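You operate a simulated robot arm through the tools that you are given. There is no shell and no other tool. Be economical: measure what you need, move in short steps, check, and stop when the job is done.

Carry out the task below with a simulated robot arm. There is one attempt and no reset: what you move stays moved.

JOB
Switch on, pump the cylinder up to about 120 bar and shut the red valve to hold it.
Fine: set the dial to about 120 bar; stop the pump last; no oil spilt.

It is judged by the outcome, as a careful person would: the job done as asked, and still so three seconds after it is handed in. It fails if anything else is knocked over, pushed out of place, dropped, spilled or broken.

ROBOT AND FRAMES
A 7-joint arm with a two-finger gripper, on a carriage that runs on a rail from [-1.622, -0.003] to [0.758, 0.001] (x, y) and turns from -3.438 to 2.374 rad about z. Base frame: it is fixed where the carriage stands at the start and does not move with it; the origin is on the floor, on the carriage's upright axis, x ahead of it, y to its left, z up. Lengths are in m, angles in rad, forces in N, time in s.
Its first joint turns from -2.601 to 2.601 rad. Places, roughly: orange machine [0.9, -1.1, 0.6]; pressure dial [1, -0.8, 0.8]; pressure display [1.1, -1, 0.8]; red on-off switch [0.7, -0.7, 0.6]; red valve [0.6, -0.9, 0.8]; square green button [1.1, -0.8, 0.8]; square red button [1.1, -0.9, 0.8]. Payload 2.45 kg.
The tool frame sits at the grasp point between the pads (the TCP): z along the fingers, y along the line on which they close. The tips reach 0.026 m beyond it. The gripper opens to 0.096 m. The gripper's body begins 0.069 m behind the TCP.
Orientation is told as [roll, pitch, yaw] about the base's x, y, z axes, in that order, counted from this pose: with the fingers straight down and closing along the base's y, the tool's x points along the base's -x, its y along +y and its z along -z.

CONTROLS
- The arm moves only by the tool step_arm. Its argument "commands" is a list of rows, each a list of 3 entries, a list of its own where there are three numbers: the shift along the base's x, y, z in m, then the turn, a rotation vector about the base's x, y, z in rad, then the closure, from 0 (fully open) to 1 (shut). In form: [[[x, y, z], [wx, wy, wz], hand], ...]. A call has 1 to 8 rows; each row shifts and turns the commanded pose from where the row before left it. A row lasts 0.2 s, in which the tool goes at most 0.05 m and 0.15 rad; a call with a longer step from one row to the next is refused whole, and so is a gripper value outside its range. Where a pose cannot be reached the arm comes as near as it can. A force on the tool above 50 N (or 10 N above the force at the start of the call, whichever is more), or a blocked arm, ends the call early, and 0.2 s more pass. The fingers move at their own pace and stop on an object; they squeeze with about 29 N. The grip force told is the motor's: it shows also when the fingers shut on nothing. Time passes only in rows, and 0.2 s behind the last, so rows that do not move let the fingers close. It gives the time, the measured TCP pose, the force on the tool (base axes), the opening and the grip force at its end, in the units of the frame above (readings bear some noise), with the torque about the TCP (base axes, N m) and any sound that the robot's microphone picked up.
- Cameras (640 x 400 px; columns grow to the right, rows downward): "scene" is now at [0.0039, 0.0986, 1.582]; the picture's right is [-0.82, -0.57, 0.00], its down [-0.36, 0.51, -0.78] and it looks along [0.45, -0.64, -0.62] (base axes); focal length 254 px, centre (320, 200). "wrist" rides on the gripper at [0.082, 0.003, -0.098] in the tool frame; the picture's right is [-0.04, 1.00, 0.00], its down [-0.73, -0.03, -0.68] and it looks along [-0.68, -0.03, 0.73] (tool axes); focal length 256 px, centre (320, 200). There is no depth. A picture from a camera that has moved, and an enlarged one, comes with that camera's place and axes in the base frame and with its lens.
- get_image(camera): a new picture of that camera. The clock stands still meanwhile.
- slide_trunk(by): slides the trunk up (or, below 0, down) by that many m; the arm and the scene camera ride with it, the base frame stays. It gives what a move gives, with no picture.
- roll_base(legs): drives the robot by 1 to 6 legs, each [ahead, left, turn to the left] in m, m and rad, along the robot's own axes; the way and the turn of a leg run together, so that a leg with both is an arc; at most 1.5 m and 3.142 rad a leg. The arm and the cameras ride along, it lands a little off, and it stops where it bumps. It keeps to its track: a leg is cut to what the track allows. It gives what a move gives.
- pan_tilt(pan, tilt): turns the head with the scene camera to pan (to the left, within 2.705 rad either way) and tilt (down, from -0.506 to 1.204), counted from straight ahead of the robot. It gives what a move gives.
- enlarge(camera, box): a new picture of the part [left, top, right, bottom] of that camera's present view, enlarged. The clock stands still meanwhile.
- hand_in(): hands the job in; it is judged then, once.

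Go step by step. Nothing tells you exact positions but the pictures and the camera data: compare them with the known pose of the tool, close in by small moves and look again before you grip or let go. The budget is 120 turns and 98 pictures, counting those below and the enlarged ones. Unless the task says otherwise, let go and move clear before handing in, and close with one line.

The tools are called after "Request:" as a command line: name --argument value ..., lists and objects as JSON in quotes. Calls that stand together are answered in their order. step_arm: Moves the arm, as the interface text tells. Its arguments: {"type":"object","properties":{"commands":{"type":"array","items":{"type":"array"}}},"required":["commands"]} The other tools are called the same way: slide_trunk (by) slides the trunk up or down; roll_base (legs) drives the base; pan_tilt (pan, tilt) turns the head that bears the scene camera; get_image (camera) takes a picture; enlarge (camera, box) takes an enlarged picture of a part of a camera's view; hand_in () hands the job in.

At the start:

```text
clock: 0.0
tcp_pos: [0.5346, -0.5432, 1.1083]
tcp_rot: [0.0, 0.0, 0.001]
force: [0.4, 0.9, 0.2]
ft_torque: [0.0, -0.01, 0.02]
gripper_width: 0.0957
gripper_force: 0.2
trunk travel left (down, up): [-0.575, 0.135]
robot x, y, heading: [0.0028, 0.0025, -0.001]
head pan, tilt: [-0.963, 0.672]
```

scene: 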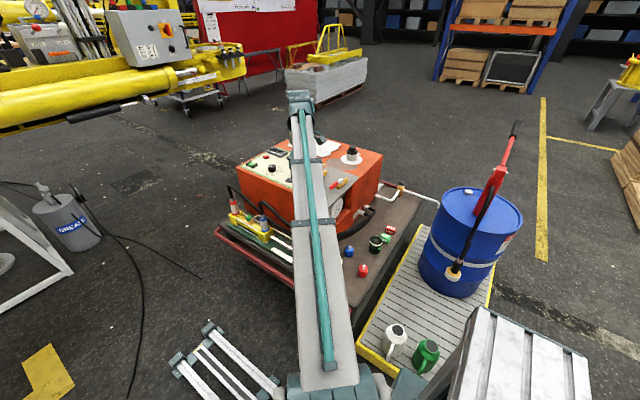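
wrist: 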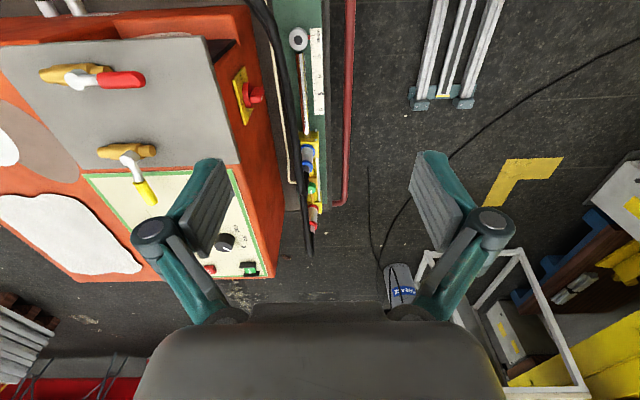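

I see the orange machine with a grey plate (red and yellow levers), a cream panel with dial and buttons, and a red switch on its side. I'll take closer views first.

Request:
enlarge --camera "wrist" --box '[0, 0, 320, 200]'

Request:
enlarge --camera "wrist" --box '[80, 160, 280, 285]'

Request:
enlarge --camera "scene" --box '[220, 120, 420, 245]'

```text
2.00 times, centred on (160, 100) of wrist
camera zoom: at [0.4519, -0.5383, 1.2073], right [0.04, 1.0, 0.0], down [0.73, -0.03, 0.68], along [0.68, -0.03, -0.73], focal length 512 px, centre (640, 400)
```

zoom: 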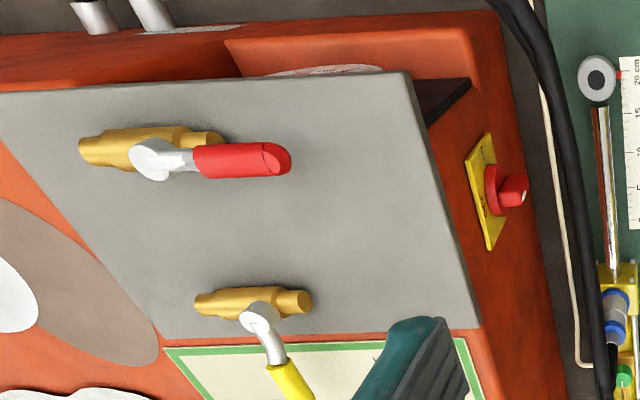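

```text
3.20 times, centred on (180, 222) of wrist
camera zoom: at [0.4519, -0.5383, 1.2073], right [0.04, 1.0, 0.0], down [0.73, -0.03, 0.68], along [0.68, -0.03, -0.73], focal length 819 px, centre (768, 128)
```

zoom: 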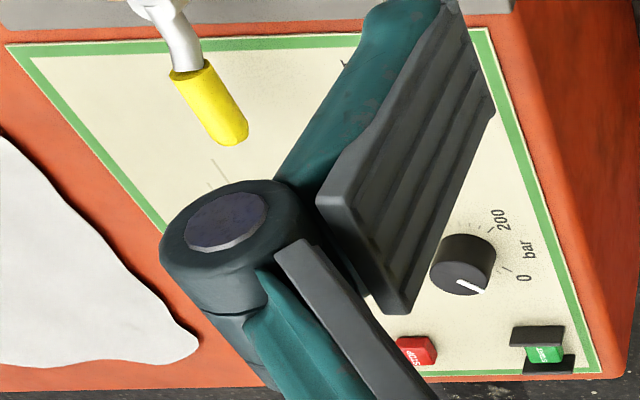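

```text
3.20 times, centred on (320, 182) of scene
camera zoom: at [0.0039, 0.0986, 1.582], right [-0.82, -0.57, 0.0], down [-0.36, 0.51, -0.78], along [0.45, -0.64, -0.62], focal length 812 px, centre (320, 256)
```

zoom: 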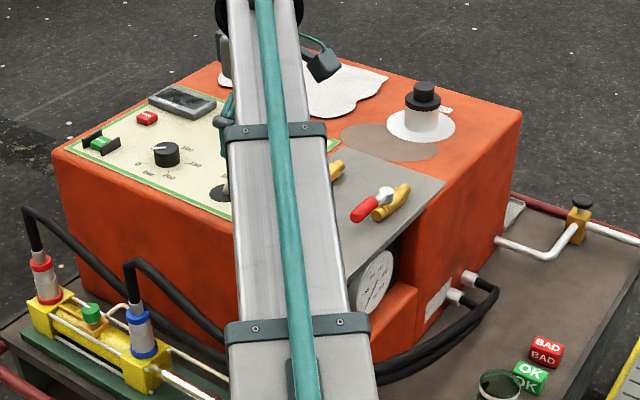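

The dial, start/stop buttons and both levers are partly hidden by the arm. I'll drive along the rail to come beside the machine and look again.

Request:
roll_base --legs '[[0.5, 0, 0]]'

Request:
pan_tilt --pan -1.3 --tilt 0.75

Request:
get_image --camera "wrist"

Request:
get_image --camera "scene"

```text
clock: 3.0
tcp_pos: [1.0415, -0.5432, 1.1071]
tcp_rot: [-0.001, 0.001, 0.0]
force: [0.2, -0.3, -0.1]
ft_torque: [0.0, -0.02, 0.05]
gripper_width: 0.096
gripper_force: 0.0
trunk travel left (down, up): [-0.575, 0.135]
robot x, y, heading: [0.5098, 0.0028, -0.002]
head pan, tilt: [-0.963, 0.672]
```

```text
clock: 3.8
tcp_pos: [1.0423, -0.5425, 1.1075]
tcp_rot: [0.0, -0.001, -0.002]
force: [-0.7, 0.5, 0.3]
ft_torque: [-0.01, 0.01, 0.0]
gripper_width: 0.0958
gripper_force: 0.0
trunk travel left (down, up): [-0.575, 0.135]
robot x, y, heading: [0.5099, 0.0046, -0.001]
head pan, tilt: [-1.3, 0.75]
```

```text
92 pictures are left
camera wrist: at [0.9604, -0.5377, 1.2073], right [0.04, 1.0, 0.0], down [0.73, -0.03, 0.68], along [0.68, -0.03, -0.73], focal length 256 px, centre (320, 200)
```

wrist: 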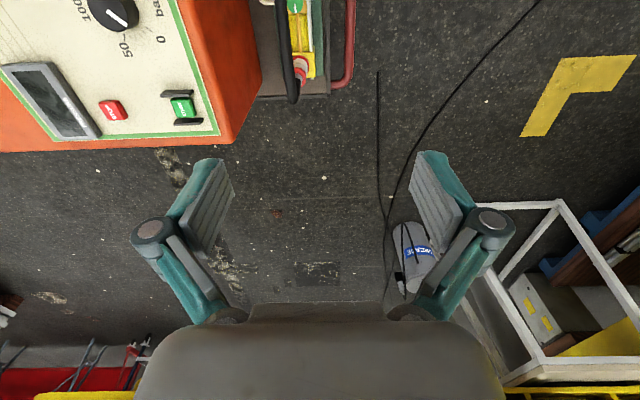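

```text
91 pictures are left
camera scene: at [0.486, 0.0903, 1.5753], right [-0.96, -0.27, 0.0], down [-0.18, 0.66, -0.73], along [0.2, -0.7, -0.68], focal length 254 px, centre (320, 200)
```

scene: 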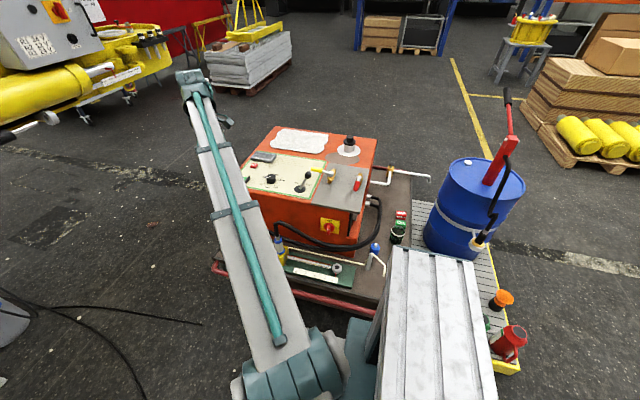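

Request:
enlarge --camera "scene" --box '[230, 120, 390, 220]'

Request:
enlarge --camera "scene" --box '[210, 190, 450, 340]'

Request:
enlarge --camera "scene" --box '[240, 145, 330, 201]'

```text
4.00 times, centred on (310, 170) of scene
camera zoom: at [0.486, 0.0903, 1.5753], right [-0.96, -0.27, 0.0], down [-0.18, 0.66, -0.73], along [0.2, -0.7, -0.68], focal length 1015 px, centre (360, 320)
```

zoom: 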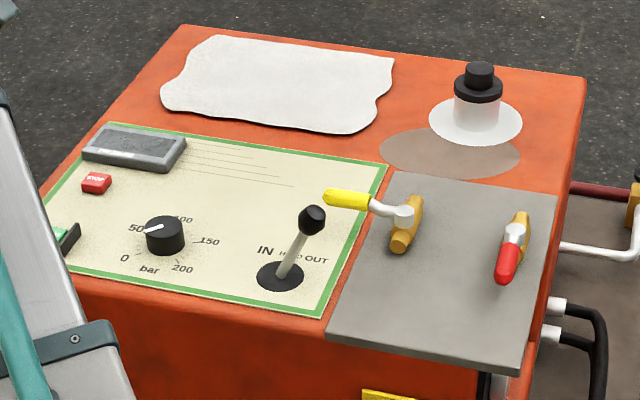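

```text
2.67 times, centred on (330, 265) of scene
camera zoom: at [0.486, 0.0903, 1.5753], right [-0.96, -0.27, 0.0], down [-0.18, 0.66, -0.73], along [0.2, -0.7, -0.68], focal length 676 px, centre (293, 27)
```

zoom: 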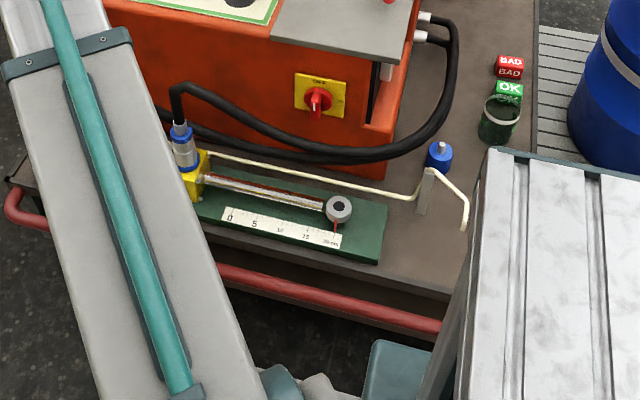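

```text
7.11 times, centred on (285, 173) of scene
camera zoom: at [0.486, 0.0903, 1.5753], right [-0.96, -0.27, 0.0], down [-0.18, 0.66, -0.73], along [0.2, -0.7, -0.68], focal length 1804 px, centre (569, 392)
```

zoom: 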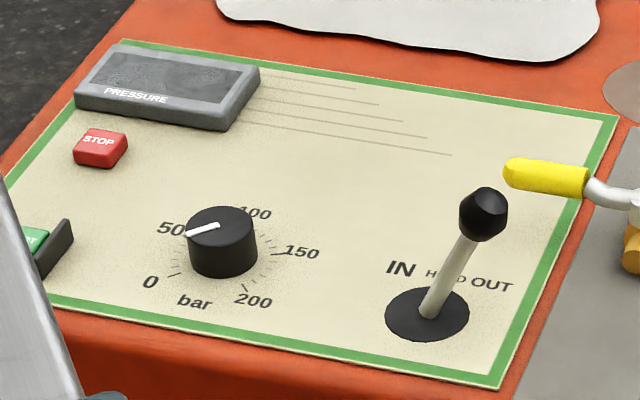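

The dial is near 50 now; the lever is labelled IN/HOLD/OUT, and the red valve handle looks in line with its body (open). I'll bring the wrist camera over the machine for a detailed look.

Request:
step_arm --commands '[[[-0.04, -0.027, 0], [0, 0, 0], 0], [[-0.04, -0.027, 0], [0, 0, 0], 0], [[-0.04, -0.027, 0], [0, 0, 0], 0], [[-0.04, -0.027, 0], [0, 0, 0], 0], [[-0.04, -0.027, 0], [0, 0, 0], 0], [[-0.04, -0.027, 0], [0, 0, 0], 0], [[-0.04, -0.027, 0], [0, 0, 0], 0], [[-0.04, -0.027, 0], [0, 0, 0], 0]]'

Request:
get_image --camera "wrist"

Request:
get_image --camera "scene"

```text
clock: 5.6
tcp_pos: [0.7201, -0.7598, 1.1068]
tcp_rot: [-0.001, 0.0, -0.001]
force: [-0.4, 0.2, 0.5]
ft_torque: [0.03, -0.03, -0.01]
gripper_width: 0.0958
gripper_force: 0.1
trunk travel left (down, up): [-0.575, 0.135]
robot x, y, heading: [0.5089, 0.0028, 0.004]
head pan, tilt: [-1.3, 0.75]
```

```text
87 pictures are left
camera wrist: at [0.6379, -0.7565, 1.2056], right [0.04, 1.0, 0.0], down [0.73, -0.03, 0.68], along [0.68, -0.03, -0.73], focal length 256 px, centre (320, 200)
```

wrist: 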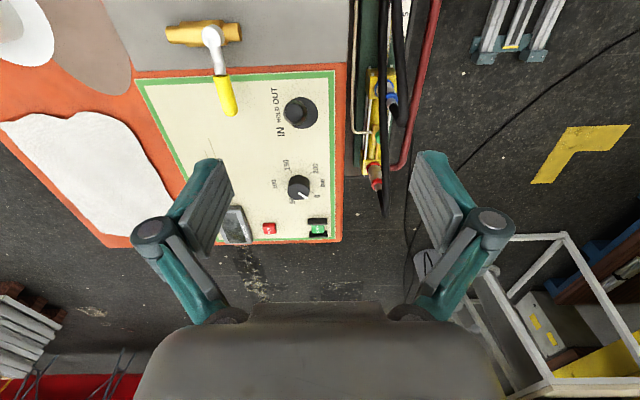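

```text
86 pictures are left
camera scene: at [0.4856, 0.0901, 1.5753], right [-0.96, -0.27, 0.0], down [-0.18, 0.66, -0.73], along [0.2, -0.7, -0.68], focal length 254 px, centre (320, 200)
```

scene: 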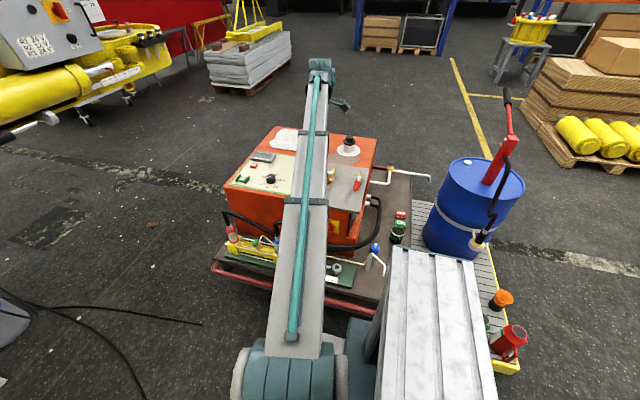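

Request:
enlarge --camera "wrist" --box '[200, 70, 360, 170]'

Request:
enlarge --camera "wrist" --box '[200, 150, 360, 250]'

Request:
enlarge --camera "wrist" --box '[340, 0, 500, 220]'

```text
4.00 times, centred on (280, 120) of wrist
camera zoom: at [0.6379, -0.7565, 1.2056], right [0.04, 1.0, 0.0], down [0.73, -0.03, 0.68], along [0.68, -0.03, -0.73], focal length 1024 px, centre (480, 520)
```

zoom: 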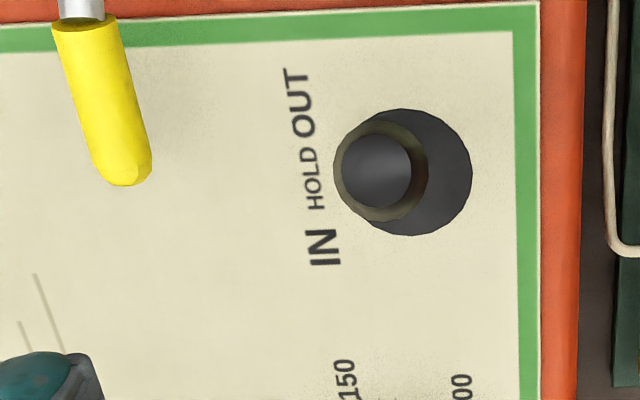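

```text
4.00 times, centred on (280, 200) of wrist
camera zoom: at [0.6379, -0.7565, 1.2056], right [0.04, 1.0, 0.0], down [0.73, -0.03, 0.68], along [0.68, -0.03, -0.73], focal length 1024 px, centre (480, 200)
```

zoom: 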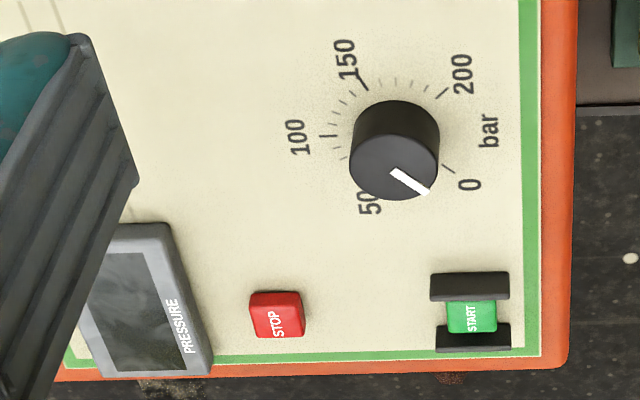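

```text
1.82 times, centred on (420, 110) of wrist
camera zoom: at [0.6379, -0.7565, 1.2056], right [0.04, 1.0, 0.0], down [0.73, -0.03, 0.68], along [0.68, -0.03, -0.73], focal length 465 px, centre (138, 364)
```

zoom: 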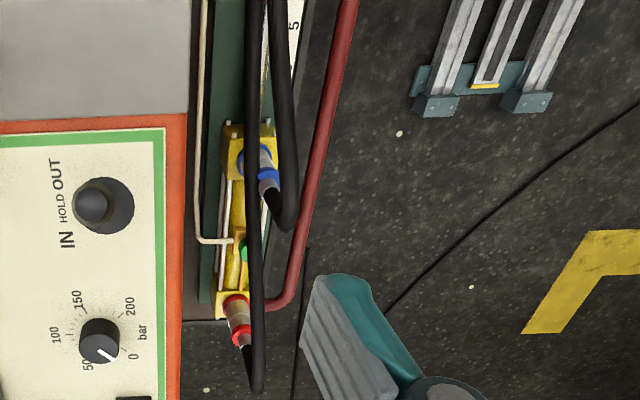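

The pointer sits at 0 bar, 270° covers 200 bar, so 120 bar is about 162° clockwise; the lever leans toward OUT. Next I check the hoses, the deck pipe with the blue cap, and the switch for anything that could spill.

Request:
enlarge --camera "scene" --box '[310, 160, 450, 290]'

Request:
enlarge --camera "scene" --box '[210, 190, 310, 270]'

Request:
enlarge --camera "scene" --box '[320, 150, 400, 200]'

```text
3.08 times, centred on (380, 225) of scene
camera zoom: at [0.4856, 0.0901, 1.5753], right [-0.96, -0.27, 0.0], down [-0.18, 0.66, -0.73], along [0.2, -0.7, -0.68], focal length 780 px, centre (135, 123)
```

zoom: 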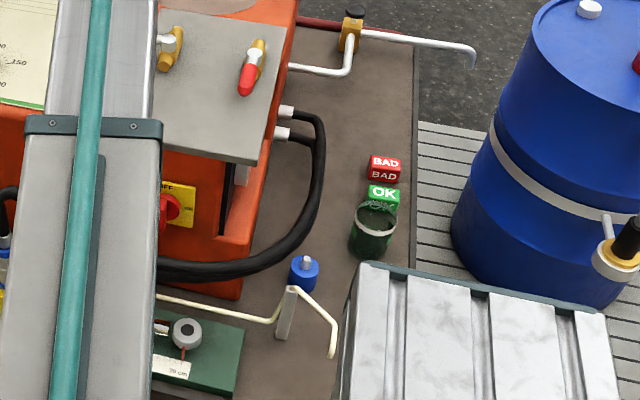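

```text
5.00 times, centred on (260, 230) of scene
camera zoom: at [0.4856, 0.0901, 1.5753], right [-0.96, -0.27, 0.0], down [-0.18, 0.66, -0.73], along [0.2, -0.7, -0.68], focal length 1268 px, centre (620, 50)
```

zoom: 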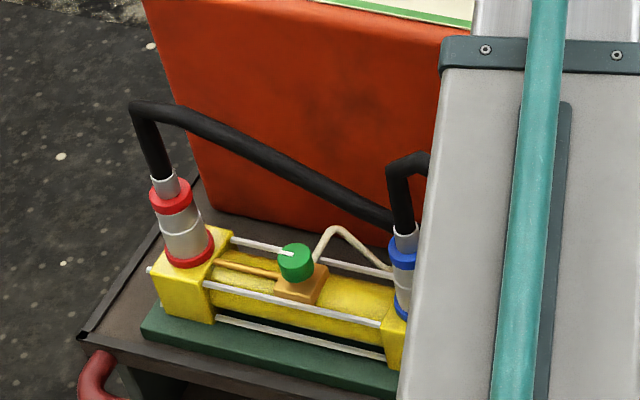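

```text
8.00 times, centred on (360, 175) of scene
camera zoom: at [0.4856, 0.0901, 1.5753], right [-0.96, -0.27, 0.0], down [-0.18, 0.66, -0.73], along [0.2, -0.7, -0.68], focal length 2029 px, centre (0, 400)
```

zoom: 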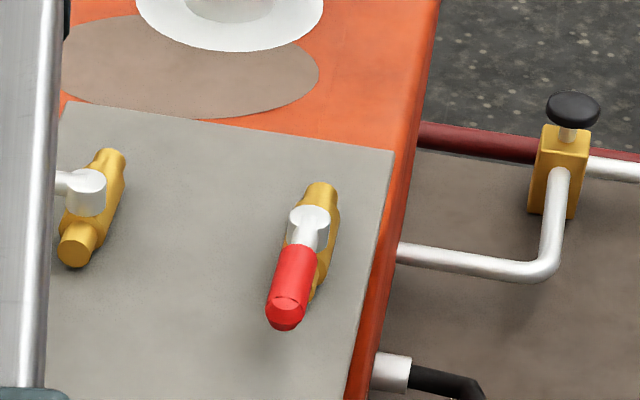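

I want a closer look at the green-capped fitting on the cylinder and at the switch, so I'll shift the wrist camera over to the cylinder side.

Request:
step_arm --commands '[[[0.0, 0.045, 0], [0, 0, 0], 0], [[0.0, 0.045, 0], [0, 0, 0], 0], [[0.0, 0.045, 0], [0, 0, 0], 0], [[0.0, 0.045, 0], [0, 0, 0], 0], [[0.04, 0.02, -0.02], [0, 0, 0], 0], [[0.04, 0, -0.02], [0, 0, 0], 0], [[0.04, 0, -0.03], [0, 0, 0], 0], [[0.04, 0, -0.03], [0, 0, 0], 0]]'

Request:
get_image --camera "wrist"

Request:
get_image --camera "scene"

```text
clock: 7.4
tcp_pos: [0.8833, -0.5576, 1.0087]
tcp_rot: [0.0, 0.002, -0.002]
force: [0.4, -0.5, -0.5]
ft_torque: [-0.02, -0.02, -0.04]
gripper_width: 0.0958
gripper_force: 0.0
trunk travel left (down, up): [-0.575, 0.135]
robot x, y, heading: [0.5092, 0.0022, 0.002]
head pan, tilt: [-1.3, 0.75]
```

```text
79 pictures are left
camera wrist: at [0.8004, -0.5538, 1.1075], right [0.04, 1.0, 0.0], down [0.73, -0.03, 0.68], along [0.68, -0.03, -0.73], focal length 256 px, centre (320, 200)
```

wrist: 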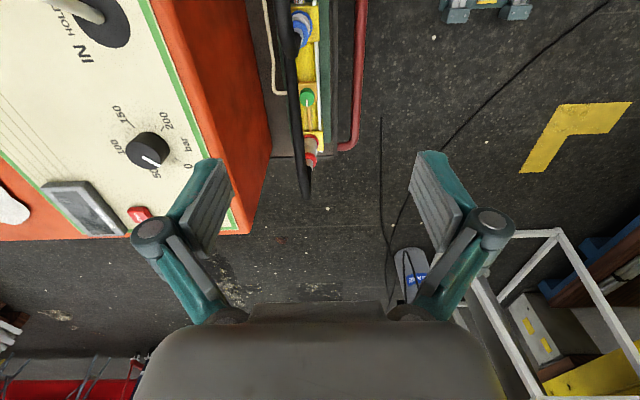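

```text
78 pictures are left
camera scene: at [0.4864, 0.0901, 1.5754], right [-0.96, -0.27, 0.0], down [-0.18, 0.66, -0.73], along [0.19, -0.7, -0.68], focal length 254 px, centre (320, 200)
```

scene: 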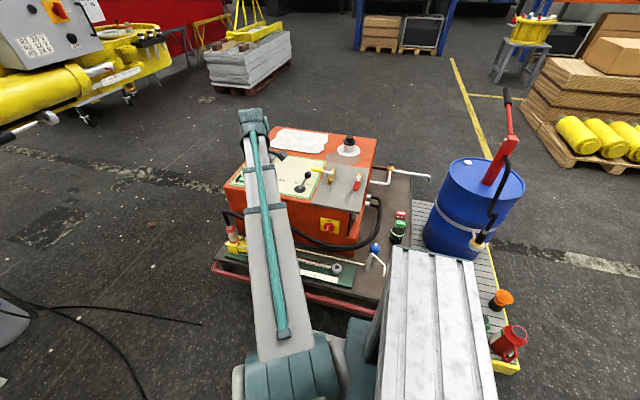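

Request:
enlarge --camera "wrist" --box '[250, 40, 370, 170]'

Request:
enlarge --camera "scene" --box '[300, 200, 400, 290]'

```text
3.08 times, centred on (310, 105) of wrist
camera zoom: at [0.8004, -0.5538, 1.1075], right [0.04, 1.0, 0.0], down [0.73, -0.03, 0.68], along [0.68, -0.03, -0.73], focal length 788 px, centre (351, 492)
```

zoom: 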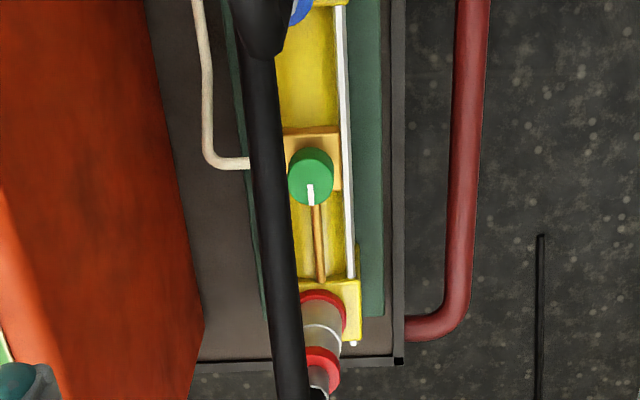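

```text
4.44 times, centred on (350, 245) of scene
camera zoom: at [0.4864, 0.0901, 1.5754], right [-0.96, -0.27, 0.0], down [-0.18, 0.66, -0.73], along [0.19, -0.7, -0.68], focal length 1127 px, centre (187, 0)
```

zoom: 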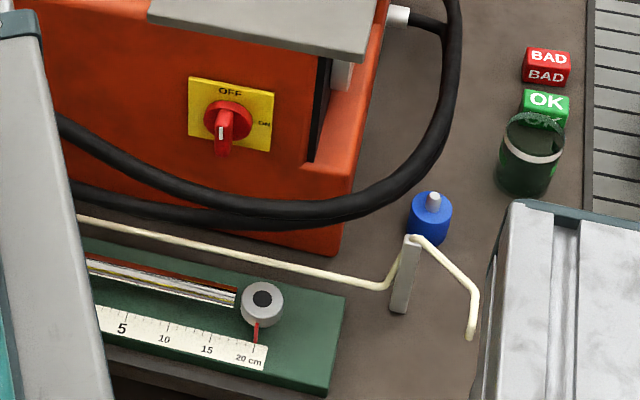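

Request:
enlarge --camera "scene" --box '[334, 210, 374, 242]'

```text
12.50 times, centred on (354, 226) of scene
camera zoom: at [0.4864, 0.0901, 1.5754], right [-0.96, -0.27, 0.0], down [-0.18, 0.66, -0.73], along [0.19, -0.7, -0.68], focal length 3171 px, centre (-105, -125)
```

zoom: 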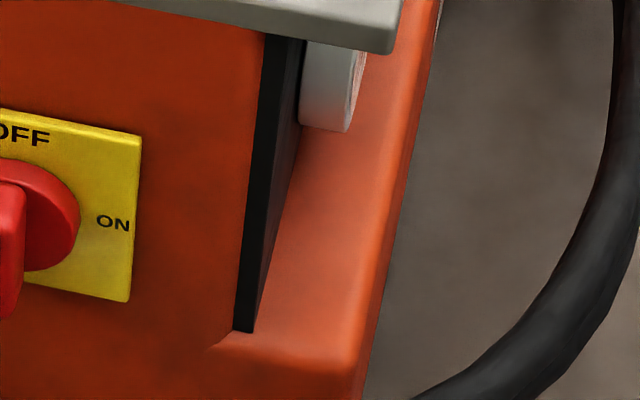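

Request:
enlarge --camera "scene" --box '[314, 210, 346, 242]'

```text
12.50 times, centred on (330, 226) of scene
camera zoom: at [0.4864, 0.0901, 1.5754], right [-0.96, -0.27, 0.0], down [-0.18, 0.66, -0.73], along [0.19, -0.7, -0.68], focal length 3171 px, centre (195, -125)
```

zoom: 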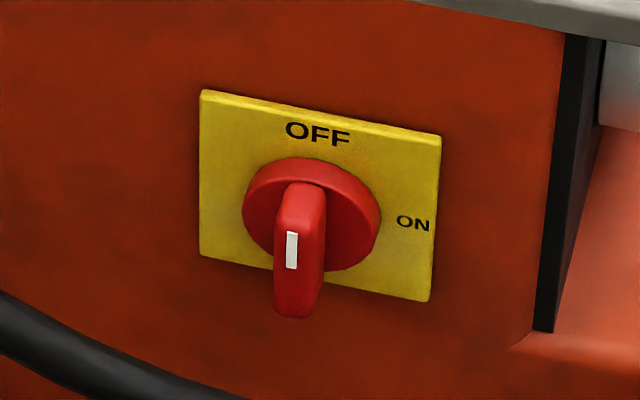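

The switch plate is at about (0.661, -0.717, 0.642) with its bar upright at OFF and ON to the right (-x). I'll yaw the tool -90° and, with closed fingers pointing down, push the bar's top end over.

Request:
step_arm --commands '[[[-0.02, -0.01, 0], [0, 0, -0.1428], 1], [[-0.02, -0.01, 0], [0, 0, -0.1428], 1], [[-0.02, -0.01, 0], [0, 0, -0.1428], 1], [[-0.02, -0.01, 0], [0, 0, -0.1428], 1], [[-0.02, -0.01, 0], [0, 0, -0.1428], 1], [[-0.02, -0.01, 0], [0, 0, -0.1428], 1], [[-0.02, -0.01, 0], [0, 0, -0.1428], 1], [[-0.02, -0.01, 0], [0, 0, -0.1428], 1]]'

Request:
step_arm --commands '[[[-0.01, -0.01, 0], [0, 0, -0.1428], 1], [[-0.01, -0.01, 0], [0, 0, -0.1428], 1], [[0, -0.0, 0], [0, 0, -0.1428], 1], [[0, 0, -0.03], [0, 0, 0], 1], [[0, 0, -0.03], [0, 0, 0], 1]]'

Request:
get_image --camera "wrist"

Request:
get_image --camera "scene"

```text
clock: 9.2
tcp_pos: [0.7228, -0.64, 1.0082]
tcp_rot: [-0.001, -0.001, -1.146]
force: [-0.3, 0.5, 0.6]
ft_torque: [-0.02, -0.01, -0.01]
gripper_width: 0.0003
gripper_force: 28.5
trunk travel left (down, up): [-0.575, 0.135]
robot x, y, heading: [0.5057, -0.0018, -0.001]
head pan, tilt: [-1.3, 0.75]
```

```text
clock: 10.4
tcp_pos: [0.7009, -0.6589, 0.9476]
tcp_rot: [-0.001, 0.0, -1.572]
force: [0.1, -0.8, 0.0]
ft_torque: [0.0, 0.01, 0.03]
gripper_width: 0.0
gripper_force: 28.2
trunk travel left (down, up): [-0.575, 0.135]
robot x, y, heading: [0.5038, -0.0017, -0.004]
head pan, tilt: [-1.3, 0.75]
```

```text
73 pictures are left
camera wrist: at [0.705, -0.5772, 1.047], right [1.0, -0.04, 0.0], down [-0.03, -0.73, 0.68], along [-0.03, -0.68, -0.73], focal length 256 px, centre (320, 200)
```

wrist: 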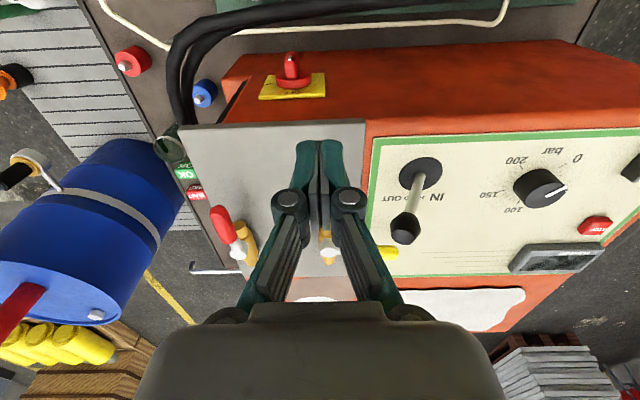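

```text
72 pictures are left
camera scene: at [0.486, 0.0901, 1.5754], right [-0.96, -0.27, 0.0], down [-0.18, 0.66, -0.73], along [0.19, -0.7, -0.68], focal length 254 px, centre (320, 200)
```

scene: 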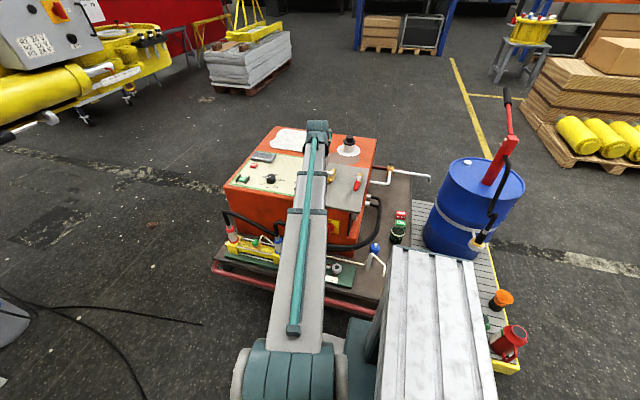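

The switch position is confirmed at about (0.656, -0.716, 0.642), and the grey plate overhangs slightly. I'll tilt the tool 0.3 rad so the fingertips lean in, then descend on the +x side of the bar.

Request:
step_arm --commands '[[[0, 0.01, -0.04], [-0.1, 0, 0], 1], [[0, 0.01, -0.04], [-0.1, 0, 0], 1], [[0, 0, -0.04], [-0.1, 0, 0], 1], [[0, 0, -0.04], [0, 0, 0], 1], [[0, 0, -0.04], [0, 0, 0], 1]]'

Request:
get_image --camera "wrist"

Request:
enlarge --camera "scene" --box '[280, 180, 380, 260]'

```text
clock: 11.6
tcp_pos: [0.7015, -0.6388, 0.7495]
tcp_rot: [0.0, -0.302, -1.571]
force: [-0.8, -0.2, 0.4]
ft_torque: [-0.02, -0.04, 0.01]
gripper_width: 0.0
gripper_force: 28.5
trunk travel left (down, up): [-0.575, 0.135]
robot x, y, heading: [0.5115, 0.0005, 0.001]
head pan, tilt: [-1.3, 0.75]
```

```text
71 pictures are left
camera wrist: at [0.7055, -0.5312, 0.8187], right [1.0, -0.04, 0.01], down [-0.03, -0.5, 0.87], along [-0.03, -0.87, -0.5], focal length 256 px, centre (320, 200)
```

wrist: 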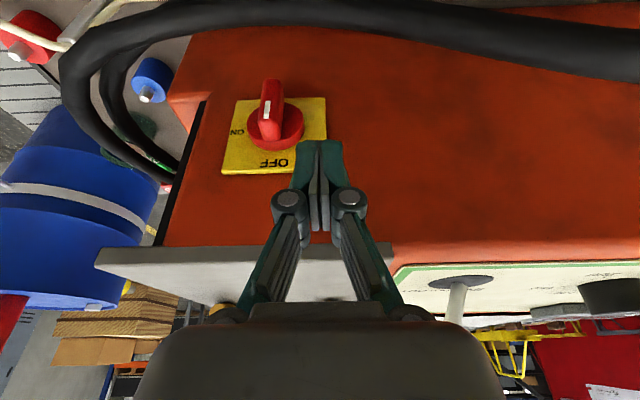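

```text
5.00 times, centred on (330, 220) of scene
camera zoom: at [0.486, 0.0902, 1.5754], right [-0.96, -0.27, 0.0], down [-0.18, 0.66, -0.73], along [0.19, -0.7, -0.68], focal length 1268 px, centre (270, 100)
```

zoom: 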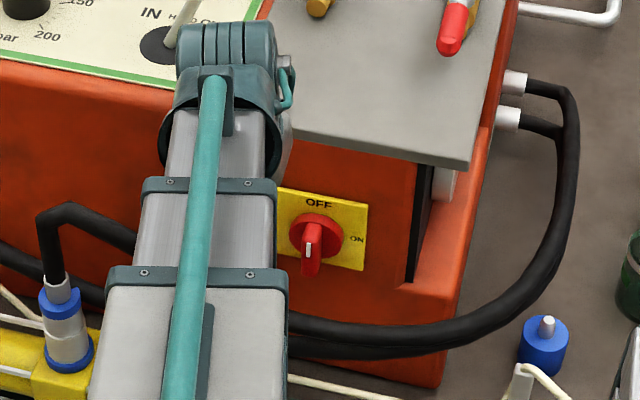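

Request:
step_arm --commands '[[[0, -0.0, -0.035], [0, 0, 0], 1], [[0, -0.019, -0.035], [0, 0, 0], 1], [[0, -0.02, 0], [0, 0, 0], 1]]'

Request:
get_image --camera "wrist"

```text
clock: 12.4
tcp_pos: [0.7038, -0.6784, 0.6793]
tcp_rot: [0.0, -0.299, -1.57]
force: [-0.3, -0.6, -0.3]
ft_torque: [0.02, 0.01, -0.01]
gripper_width: 0.0
gripper_force: 28.7
trunk travel left (down, up): [-0.575, 0.135]
robot x, y, heading: [0.5086, -0.0017, 0.001]
head pan, tilt: [-1.3, 0.75]
```

```text
69 pictures are left
camera wrist: at [0.7067, -0.5696, 0.7499], right [1.0, -0.04, 0.01], down [-0.03, -0.5, 0.87], along [-0.03, -0.87, -0.5], focal length 256 px, centre (320, 200)
```

wrist: 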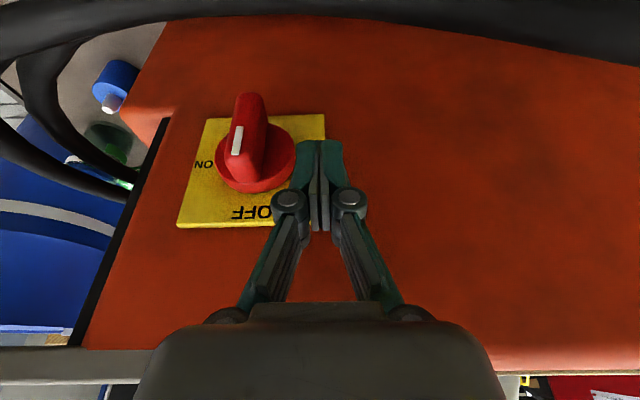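

Request:
step_arm --commands '[[[-0.015, 0, 0], [0, 0, 0], 1], [[-0.01, 0, 0], [0, 0, 0], 1], [[-0.008, 0, 0], [0, 0, 0], 1]]'

Request:
get_image --camera "wrist"

```text
clock: 13.2
tcp_pos: [0.6698, -0.677, 0.6783]
tcp_rot: [-0.001, -0.3, -1.57]
force: [1.9, 0.0, 3.4]
ft_torque: [0.0, -0.03, -0.03]
gripper_width: 0.0
gripper_force: 28.7
trunk travel left (down, up): [-0.575, 0.135]
robot x, y, heading: [0.5107, 0.0042, 0.006]
head pan, tilt: [-1.3, 0.75]
```

```text
68 pictures are left
camera wrist: at [0.6724, -0.5686, 0.7498], right [1.0, -0.04, 0.01], down [-0.03, -0.5, 0.87], along [-0.03, -0.87, -0.5], focal length 256 px, centre (320, 200)
```

wrist: 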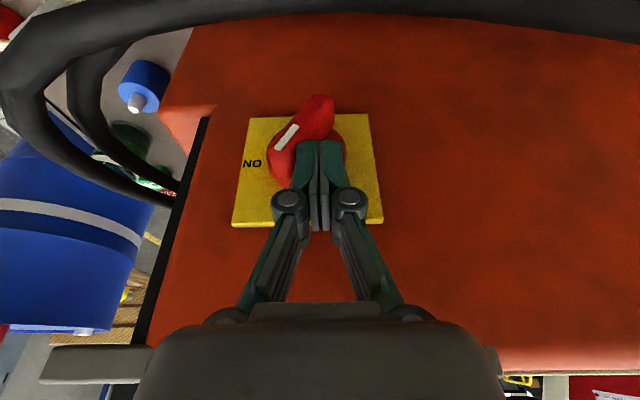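

The bar is turning toward ON. I keep pushing, slightly downward.

Request:
step_arm --commands '[[[-0.008, 0, 0], [0, 0, 0], 1], [[-0.008, 0, -0.001], [0, 0, 0], 1], [[-0.006, 0, -0.002], [0, 0, 0], 1], [[0, 0, -0.002], [0, 0, 0], 1]]'

Request:
get_image --camera "wrist"

```text
clock: 14.2
tcp_pos: [0.6465, -0.6775, 0.6714]
tcp_rot: [-0.001, -0.3, -1.569]
force: [-0.6, 0.4, -0.2]
ft_torque: [0.01, 0.0, -0.02]
gripper_width: 0.0
gripper_force: 28.2
trunk travel left (down, up): [-0.575, 0.135]
robot x, y, heading: [0.5073, -0.0008, -0.001]
head pan, tilt: [-1.3, 0.75]
```

```text
67 pictures are left
camera wrist: at [0.6499, -0.5688, 0.7433], right [1.0, -0.04, 0.01], down [-0.03, -0.5, 0.87], along [-0.03, -0.86, -0.5], focal length 256 px, centre (320, 200)
```

wrist: 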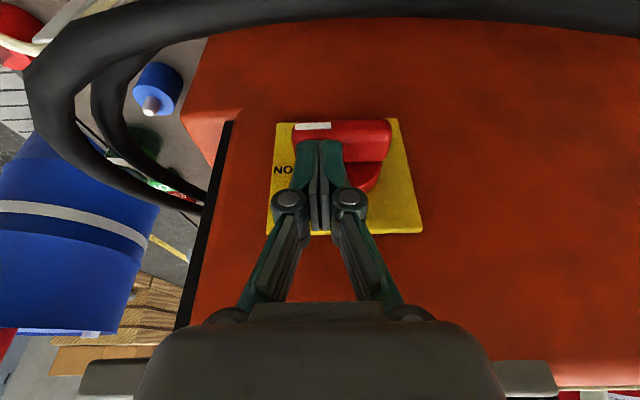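

The switch is now at ON. I'll retract upward, straighten the tool, and drive the base forward so dial, buttons and valve are all in easy reach.

Request:
step_arm --commands '[[[0, 0.02, 0.03], [0, 0, 0], 1], [[0, 0.02, 0.045], [0, 0, 0], 1], [[0, 0, 0.05], [0, 0, 0], 1], [[0, 0, 0.05], [0, 0, 0], 1], [[0, 0, 0.05], [0, 0, 0], 1], [[0, 0, 0.05], [0.1, 0, 0], 1], [[0, 0, 0.05], [0.1, 0, 0], 1], [[0, 0, 0.03], [0.1, 0, 0], 1]]'

Request:
roll_base --legs '[[0.23, 0, 0]]'

Request:
get_image --camera "wrist"

Request:
get_image --camera "scene"

```text
clock: 16.0
tcp_pos: [0.6489, -0.6342, 1.0297]
tcp_rot: [-0.001, 0.001, -1.57]
force: [-0.9, 0.5, -0.7]
ft_torque: [-0.01, -0.04, -0.01]
gripper_width: 0.0
gripper_force: 27.9
trunk travel left (down, up): [-0.575, 0.135]
robot x, y, heading: [0.5113, 0.0056, 0.003]
head pan, tilt: [-1.3, 0.75]
```

```text
clock: 17.7
tcp_pos: [0.8775, -0.6332, 1.0291]
tcp_rot: [-0.001, 0.001, -1.567]
force: [0.2, -0.3, -0.3]
ft_torque: [-0.02, 0.03, 0.0]
gripper_width: 0.0
gripper_force: 28.4
trunk travel left (down, up): [-0.575, 0.135]
robot x, y, heading: [0.7318, 0.0019, 0.003]
head pan, tilt: [-1.3, 0.75]
```

```text
66 pictures are left
camera wrist: at [0.8802, -0.5508, 1.1286], right [1.0, -0.04, 0.0], down [-0.03, -0.73, 0.68], along [-0.03, -0.68, -0.73], focal length 256 px, centre (320, 200)
```

wrist: 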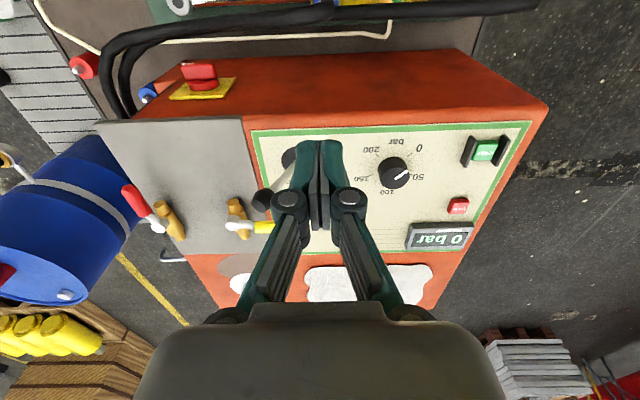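

```text
65 pictures are left
camera scene: at [0.7118, 0.0906, 1.5753], right [-0.96, -0.27, 0.0], down [-0.18, 0.66, -0.73], along [0.2, -0.7, -0.68], focal length 254 px, centre (320, 200)
```

scene: 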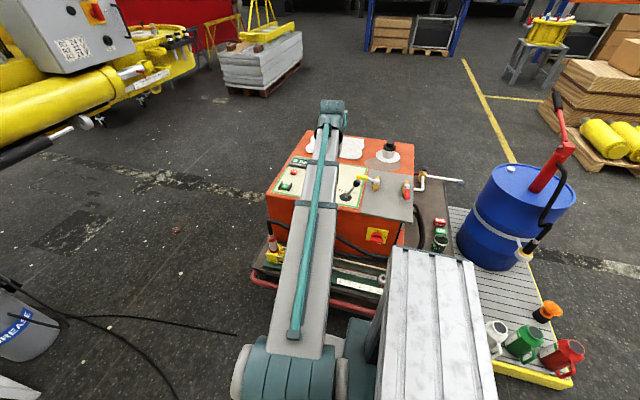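

Display lights up: "0 bar". Now a closer look at the dial from here to locate it and its pointer.

Request:
enlarge --camera "wrist" --box '[350, 120, 530, 250]'

```text
3.08 times, centred on (440, 185) of wrist
camera zoom: at [0.8802, -0.5508, 1.1286], right [1.0, -0.04, 0.0], down [-0.03, -0.73, 0.68], along [-0.03, -0.68, -0.73], focal length 788 px, centre (-49, 246)
```

zoom: 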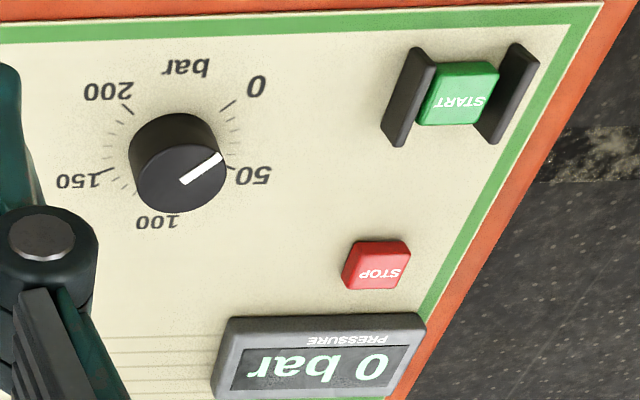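

Dial centre works out at about (0.994, -0.819), panel z≈0.765, knob ~47 mm across. I'll go above it with yaw 0, hand open, and check before gripping.

Request:
step_arm --commands '[[[0.015, -0.023, 0], [0, 0, 0.1428], 0.3], [[0.015, -0.023, 0], [0, 0, 0.1428], 0], [[0.015, -0.023, 0], [0, 0, 0.1428], 0], [[0.015, -0.023, 0], [0, 0, 0.1428], 0], [[0.015, -0.023, 0], [0, 0, 0.1428], 0], [[0.015, -0.023, 0], [0, 0, 0.1428], 0], [[0.015, -0.023, 0], [0, 0, 0.1428], 0], [[0.0115, -0.025, 0], [0, 0, 0.1428], 0]]'

Request:
step_arm --commands '[[[0, 0, -0.04], [0, 0, 0.1428], 0], [[0, 0, -0.04], [0, 0, 0.1428], 0], [[0, 0, -0.05], [0, 0, 0.1428], 0]]'

Request:
get_image --camera "wrist"

Request:
enlarge --camera "scene" --box '[240, 80, 440, 205]'

```text
clock: 19.5
tcp_pos: [0.9932, -0.8197, 1.0288]
tcp_rot: [0.001, 0.0, -0.424]
force: [0.7, 0.3, 0.1]
ft_torque: [-0.03, 0.02, -0.01]
gripper_width: 0.0961
gripper_force: 0.1
trunk travel left (down, up): [-0.575, 0.135]
robot x, y, heading: [0.7313, 0.0026, 0.003]
head pan, tilt: [-1.3, 0.75]
```

```text
clock: 20.3
tcp_pos: [0.9941, -0.8201, 0.9011]
tcp_rot: [-0.001, 0.001, 0.005]
force: [0.2, -0.8, 0.0]
ft_torque: [0.03, 0.04, 0.02]
gripper_width: 0.0958
gripper_force: 0.1
trunk travel left (down, up): [-0.575, 0.135]
robot x, y, heading: [0.7354, 0.0038, 0.002]
head pan, tilt: [-1.3, 0.75]
```

```text
63 pictures are left
camera wrist: at [0.9136, -0.8165, 1.0009], right [0.03, 1.0, 0.0], down [0.73, -0.02, 0.68], along [0.68, -0.02, -0.73], focal length 256 px, centre (320, 200)
```

wrist: 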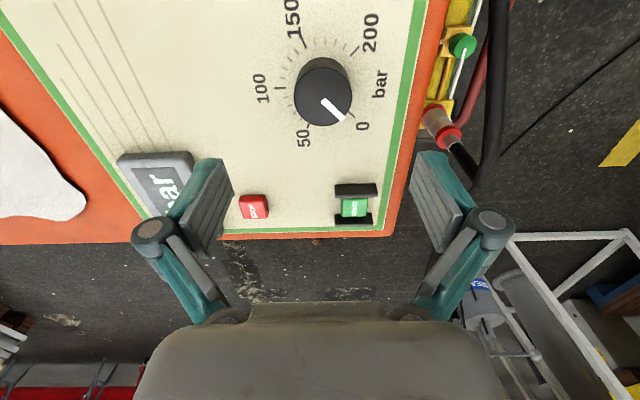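

```text
3.20 times, centred on (340, 142) of scene
camera zoom: at [0.7114, 0.0906, 1.5754], right [-0.96, -0.27, 0.0], down [-0.18, 0.66, -0.73], along [0.2, -0.7, -0.68], focal length 812 px, centre (256, 384)
```

zoom: 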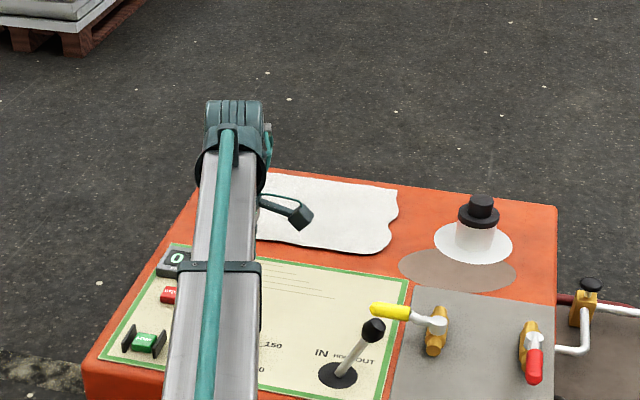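

The dial is confirmed at about (0.996, -0.817). I'll descend around it.

Request:
step_arm --commands '[[[0.002, 0.002, -0.035], [0, 0, 0], 0], [[0, 0, -0.035], [0, 0, 0], 0], [[0, 0, -0.025], [0, 0, 0], 0], [[0, 0, -0.007], [0, 0, 0], 0]]'

Request:
get_image --camera "wrist"

```text
clock: 21.3
tcp_pos: [0.9967, -0.8184, 0.7988]
tcp_rot: [0.002, -0.001, 0.003]
force: [-0.4, -0.6, -0.1]
ft_torque: [0.01, -0.01, 0.02]
gripper_width: 0.0959
gripper_force: 0.0
trunk travel left (down, up): [-0.575, 0.135]
robot x, y, heading: [0.7355, -0.0009, 0.006]
head pan, tilt: [-1.3, 0.75]
```

```text
61 pictures are left
camera wrist: at [0.9149, -0.814, 0.8975], right [0.04, 1.0, 0.0], down [0.73, -0.03, 0.68], along [0.68, -0.03, -0.73], focal length 256 px, centre (320, 200)
```

wrist: 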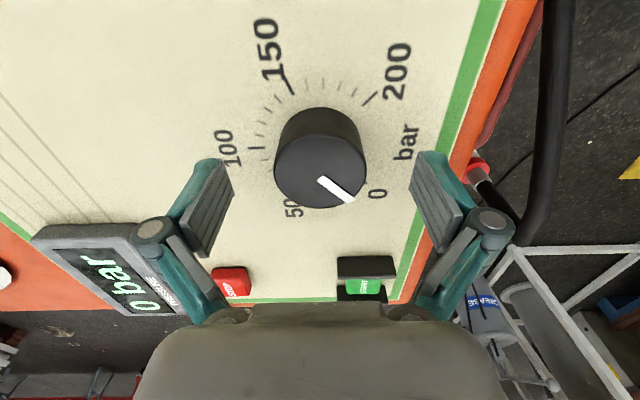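

The knob sits between the pads; closing.

Request:
step_arm --commands '[[[0, 0, -0.001], [0, 0, 0], 0.5], [[0, 0, 0], [0, 0, 0], 0.7], [[0, 0, 0], [0, 0, 0], 0.7]]'

```text
clock: 22.1
tcp_pos: [0.9956, -0.8176, 0.7983]
tcp_rot: [0.0, -0.001, 0.003]
force: [0.1, -1.1, -0.7]
ft_torque: [-0.16, -0.02, -0.01]
gripper_width: 0.0475
gripper_force: 45.0
trunk travel left (down, up): [-0.575, 0.135]
robot x, y, heading: [0.7299, 0.0056, 0.003]
head pan, tilt: [-1.3, 0.75]
```

Gripped at 47.5 mm. Turning clockwise (negative yaw).

Request:
step_arm --commands '[[[0, 0, 0], [0, 0, -0.12], 0.7], [[0, 0, 0], [0, 0, -0.14], 0.7], [[0, 0, 0], [0, 0, -0.14], 0.7], [[0, 0, 0], [0, 0, -0.14], 0.7], [[0, 0, 0], [0, 0, -0.14], 0.7], [[0, 0, 0], [0, 0, -0.14], 0.7], [[0, 0, 0], [0, 0, -0.14], 0.7], [[0, 0, 0], [0, 0, -0.14], 0.7]]'

Request:
get_image --camera "wrist"

```text
clock: 23.9
tcp_pos: [0.9959, -0.8186, 0.7967]
tcp_rot: [-0.002, -0.007, -1.101]
force: [4.0, -26.2, 17.5]
ft_torque: [0.09, 0.41, 0.0]
gripper_width: 0.0474
gripper_force: 45.1
trunk travel left (down, up): [-0.575, 0.135]
robot x, y, heading: [0.7338, 0.0006, -0.002]
head pan, tilt: [-1.3, 0.75]
```

```text
60 pictures are left
camera wrist: at [0.9611, -0.7435, 0.896], right [0.91, 0.42, 0.0], down [0.31, -0.66, 0.68], along [0.28, -0.62, -0.73], focal length 256 px, centre (320, 200)
```

wrist: 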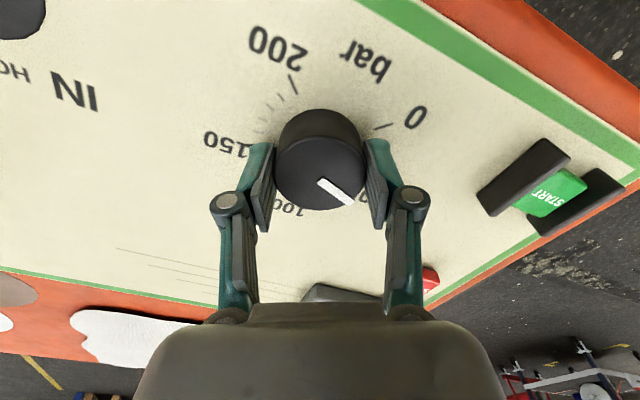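

The knob turns with the fingers. A small side force has built up, so I nudge the centre slightly and continue.

Request:
step_arm --commands '[[[0, -0.001, 0.001], [0, 0, -0.1], 0.7], [[0, 0, 0], [0, 0, -0.12], 0.7], [[0, 0, 0], [0, 0, -0.12], 0.7], [[0, 0, 0], [0, 0, -0.12], 0.7]]'

```text
clock: 24.9
tcp_pos: [0.9951, -0.8208, 0.7964]
tcp_rot: [0.002, -0.003, -1.562]
force: [-1.9, -17.7, 8.8]
ft_torque: [-1.39, 0.36, 0.03]
gripper_width: 0.0472
gripper_force: 44.7
trunk travel left (down, up): [-0.575, 0.135]
robot x, y, heading: [0.7315, 0.0019, 0.006]
head pan, tilt: [-1.3, 0.75]
```

Request:
step_arm --commands '[[[0, 0, 0], [0, 0, -0.12], 0.7], [[0, 0, 0], [0, 0, -0.12], 0.7], [[0, 0, 0], [0, 0, -0.12], 0.7], [[0, 0, 0], [0, 0, -0.12], 0.7]]'

Request:
get_image --camera "wrist"

```text
clock: 25.9
tcp_pos: [0.9945, -0.8193, 0.7975]
tcp_rot: [0.0, -0.001, -2.04]
force: [-7.3, -17.9, 3.4]
ft_torque: [-1.01, 0.74, -0.03]
gripper_width: 0.0474
gripper_force: 44.6
trunk travel left (down, up): [-0.575, 0.135]
robot x, y, heading: [0.7354, -0.0023, -0.002]
head pan, tilt: [-1.3, 0.75]
```

```text
59 pictures are left
camera wrist: at [1.0339, -0.7468, 0.8963], right [0.87, -0.49, 0.0], down [-0.36, -0.64, 0.68], along [-0.33, -0.59, -0.73], focal length 256 px, centre (320, 200)
```

wrist: 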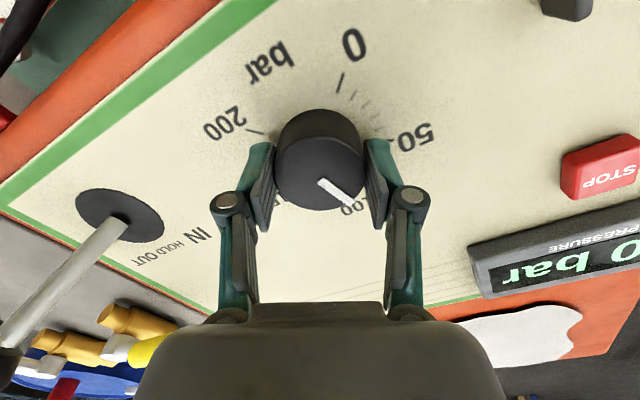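

Pointer is around 90 bar. Continuing.

Request:
step_arm --commands '[[[0, 0, 0], [0, 0, -0.12], 0.7], [[0, 0, 0], [0, 0, -0.12], 0.7], [[0, 0, 0], [0, 0, -0.12], 0.7], [[0, 0, 0], [0, 0, -0.12], 0.7], [[0, 0, 0], [0, 0, -0.1], 0.7]]'

Request:
get_image --camera "wrist"

```text
clock: 27.1
tcp_pos: [0.9929, -0.8199, 0.7972]
tcp_rot: [-0.003, 0.001, -2.621]
force: [-13.2, -11.9, 3.5]
ft_torque: [-0.59, 0.23, -0.01]
gripper_width: 0.0473
gripper_force: 44.8
trunk travel left (down, up): [-0.575, 0.135]
robot x, y, heading: [0.734, -0.0003, 0.001]
head pan, tilt: [-1.3, 0.75]
```

```text
58 pictures are left
camera wrist: at [1.066, -0.78, 0.8964], right [0.46, -0.89, 0.0], down [-0.65, -0.34, 0.68], along [-0.6, -0.31, -0.73], focal length 256 px, centre (320, 200)
```

wrist: 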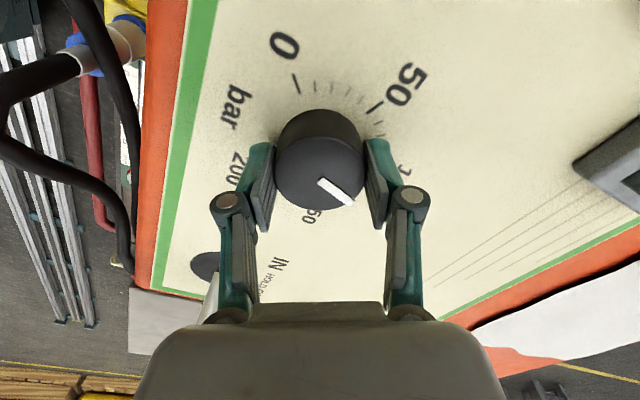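

I'll release and rise straight up to read the dial.

Request:
step_arm --commands '[[[0, 0, 0], [0, 0, 0], 0.3], [[0, 0, 0], [0, 0, 0], 0.3], [[0, 0, 0.04], [0, 0, 0], 0.3], [[0, 0, 0.05], [0, 0, 0], 0.3], [[0, 0, 0.05], [0, 0, 0.1], 0.3]]'

Request:
get_image --camera "wrist"

```text
clock: 28.3
tcp_pos: [0.9964, -0.8206, 0.9367]
tcp_rot: [0.0, 0.0, -2.518]
force: [-0.2, -0.1, 0.5]
ft_torque: [0.0, 0.0, 0.0]
gripper_width: 0.0674
gripper_force: 0.0
trunk travel left (down, up): [-0.575, 0.135]
robot x, y, heading: [0.7314, -0.0026, 0.002]
head pan, tilt: [-1.3, 0.75]
```

```text
57 pictures are left
camera wrist: at [1.0642, -0.7744, 1.0358], right [0.55, -0.83, 0.0], down [-0.61, -0.41, 0.68], along [-0.57, -0.37, -0.73], focal length 256 px, centre (320, 200)
```

wrist: 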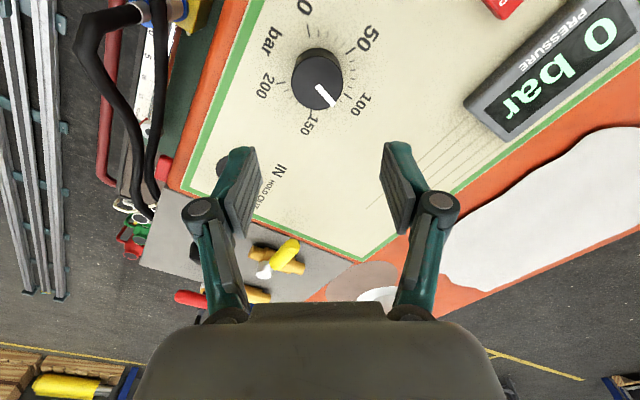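

Request:
enlarge --camera "wrist" --box '[250, 30, 390, 130]'

```text
4.00 times, centred on (320, 80) of wrist
camera zoom: at [1.0642, -0.7744, 1.0358], right [0.55, -0.83, 0.0], down [-0.61, -0.41, 0.68], along [-0.57, -0.37, -0.73], focal length 1024 px, centre (320, 680)
```

zoom: 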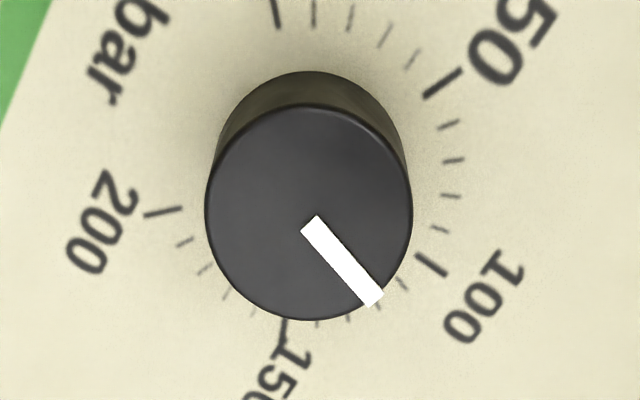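

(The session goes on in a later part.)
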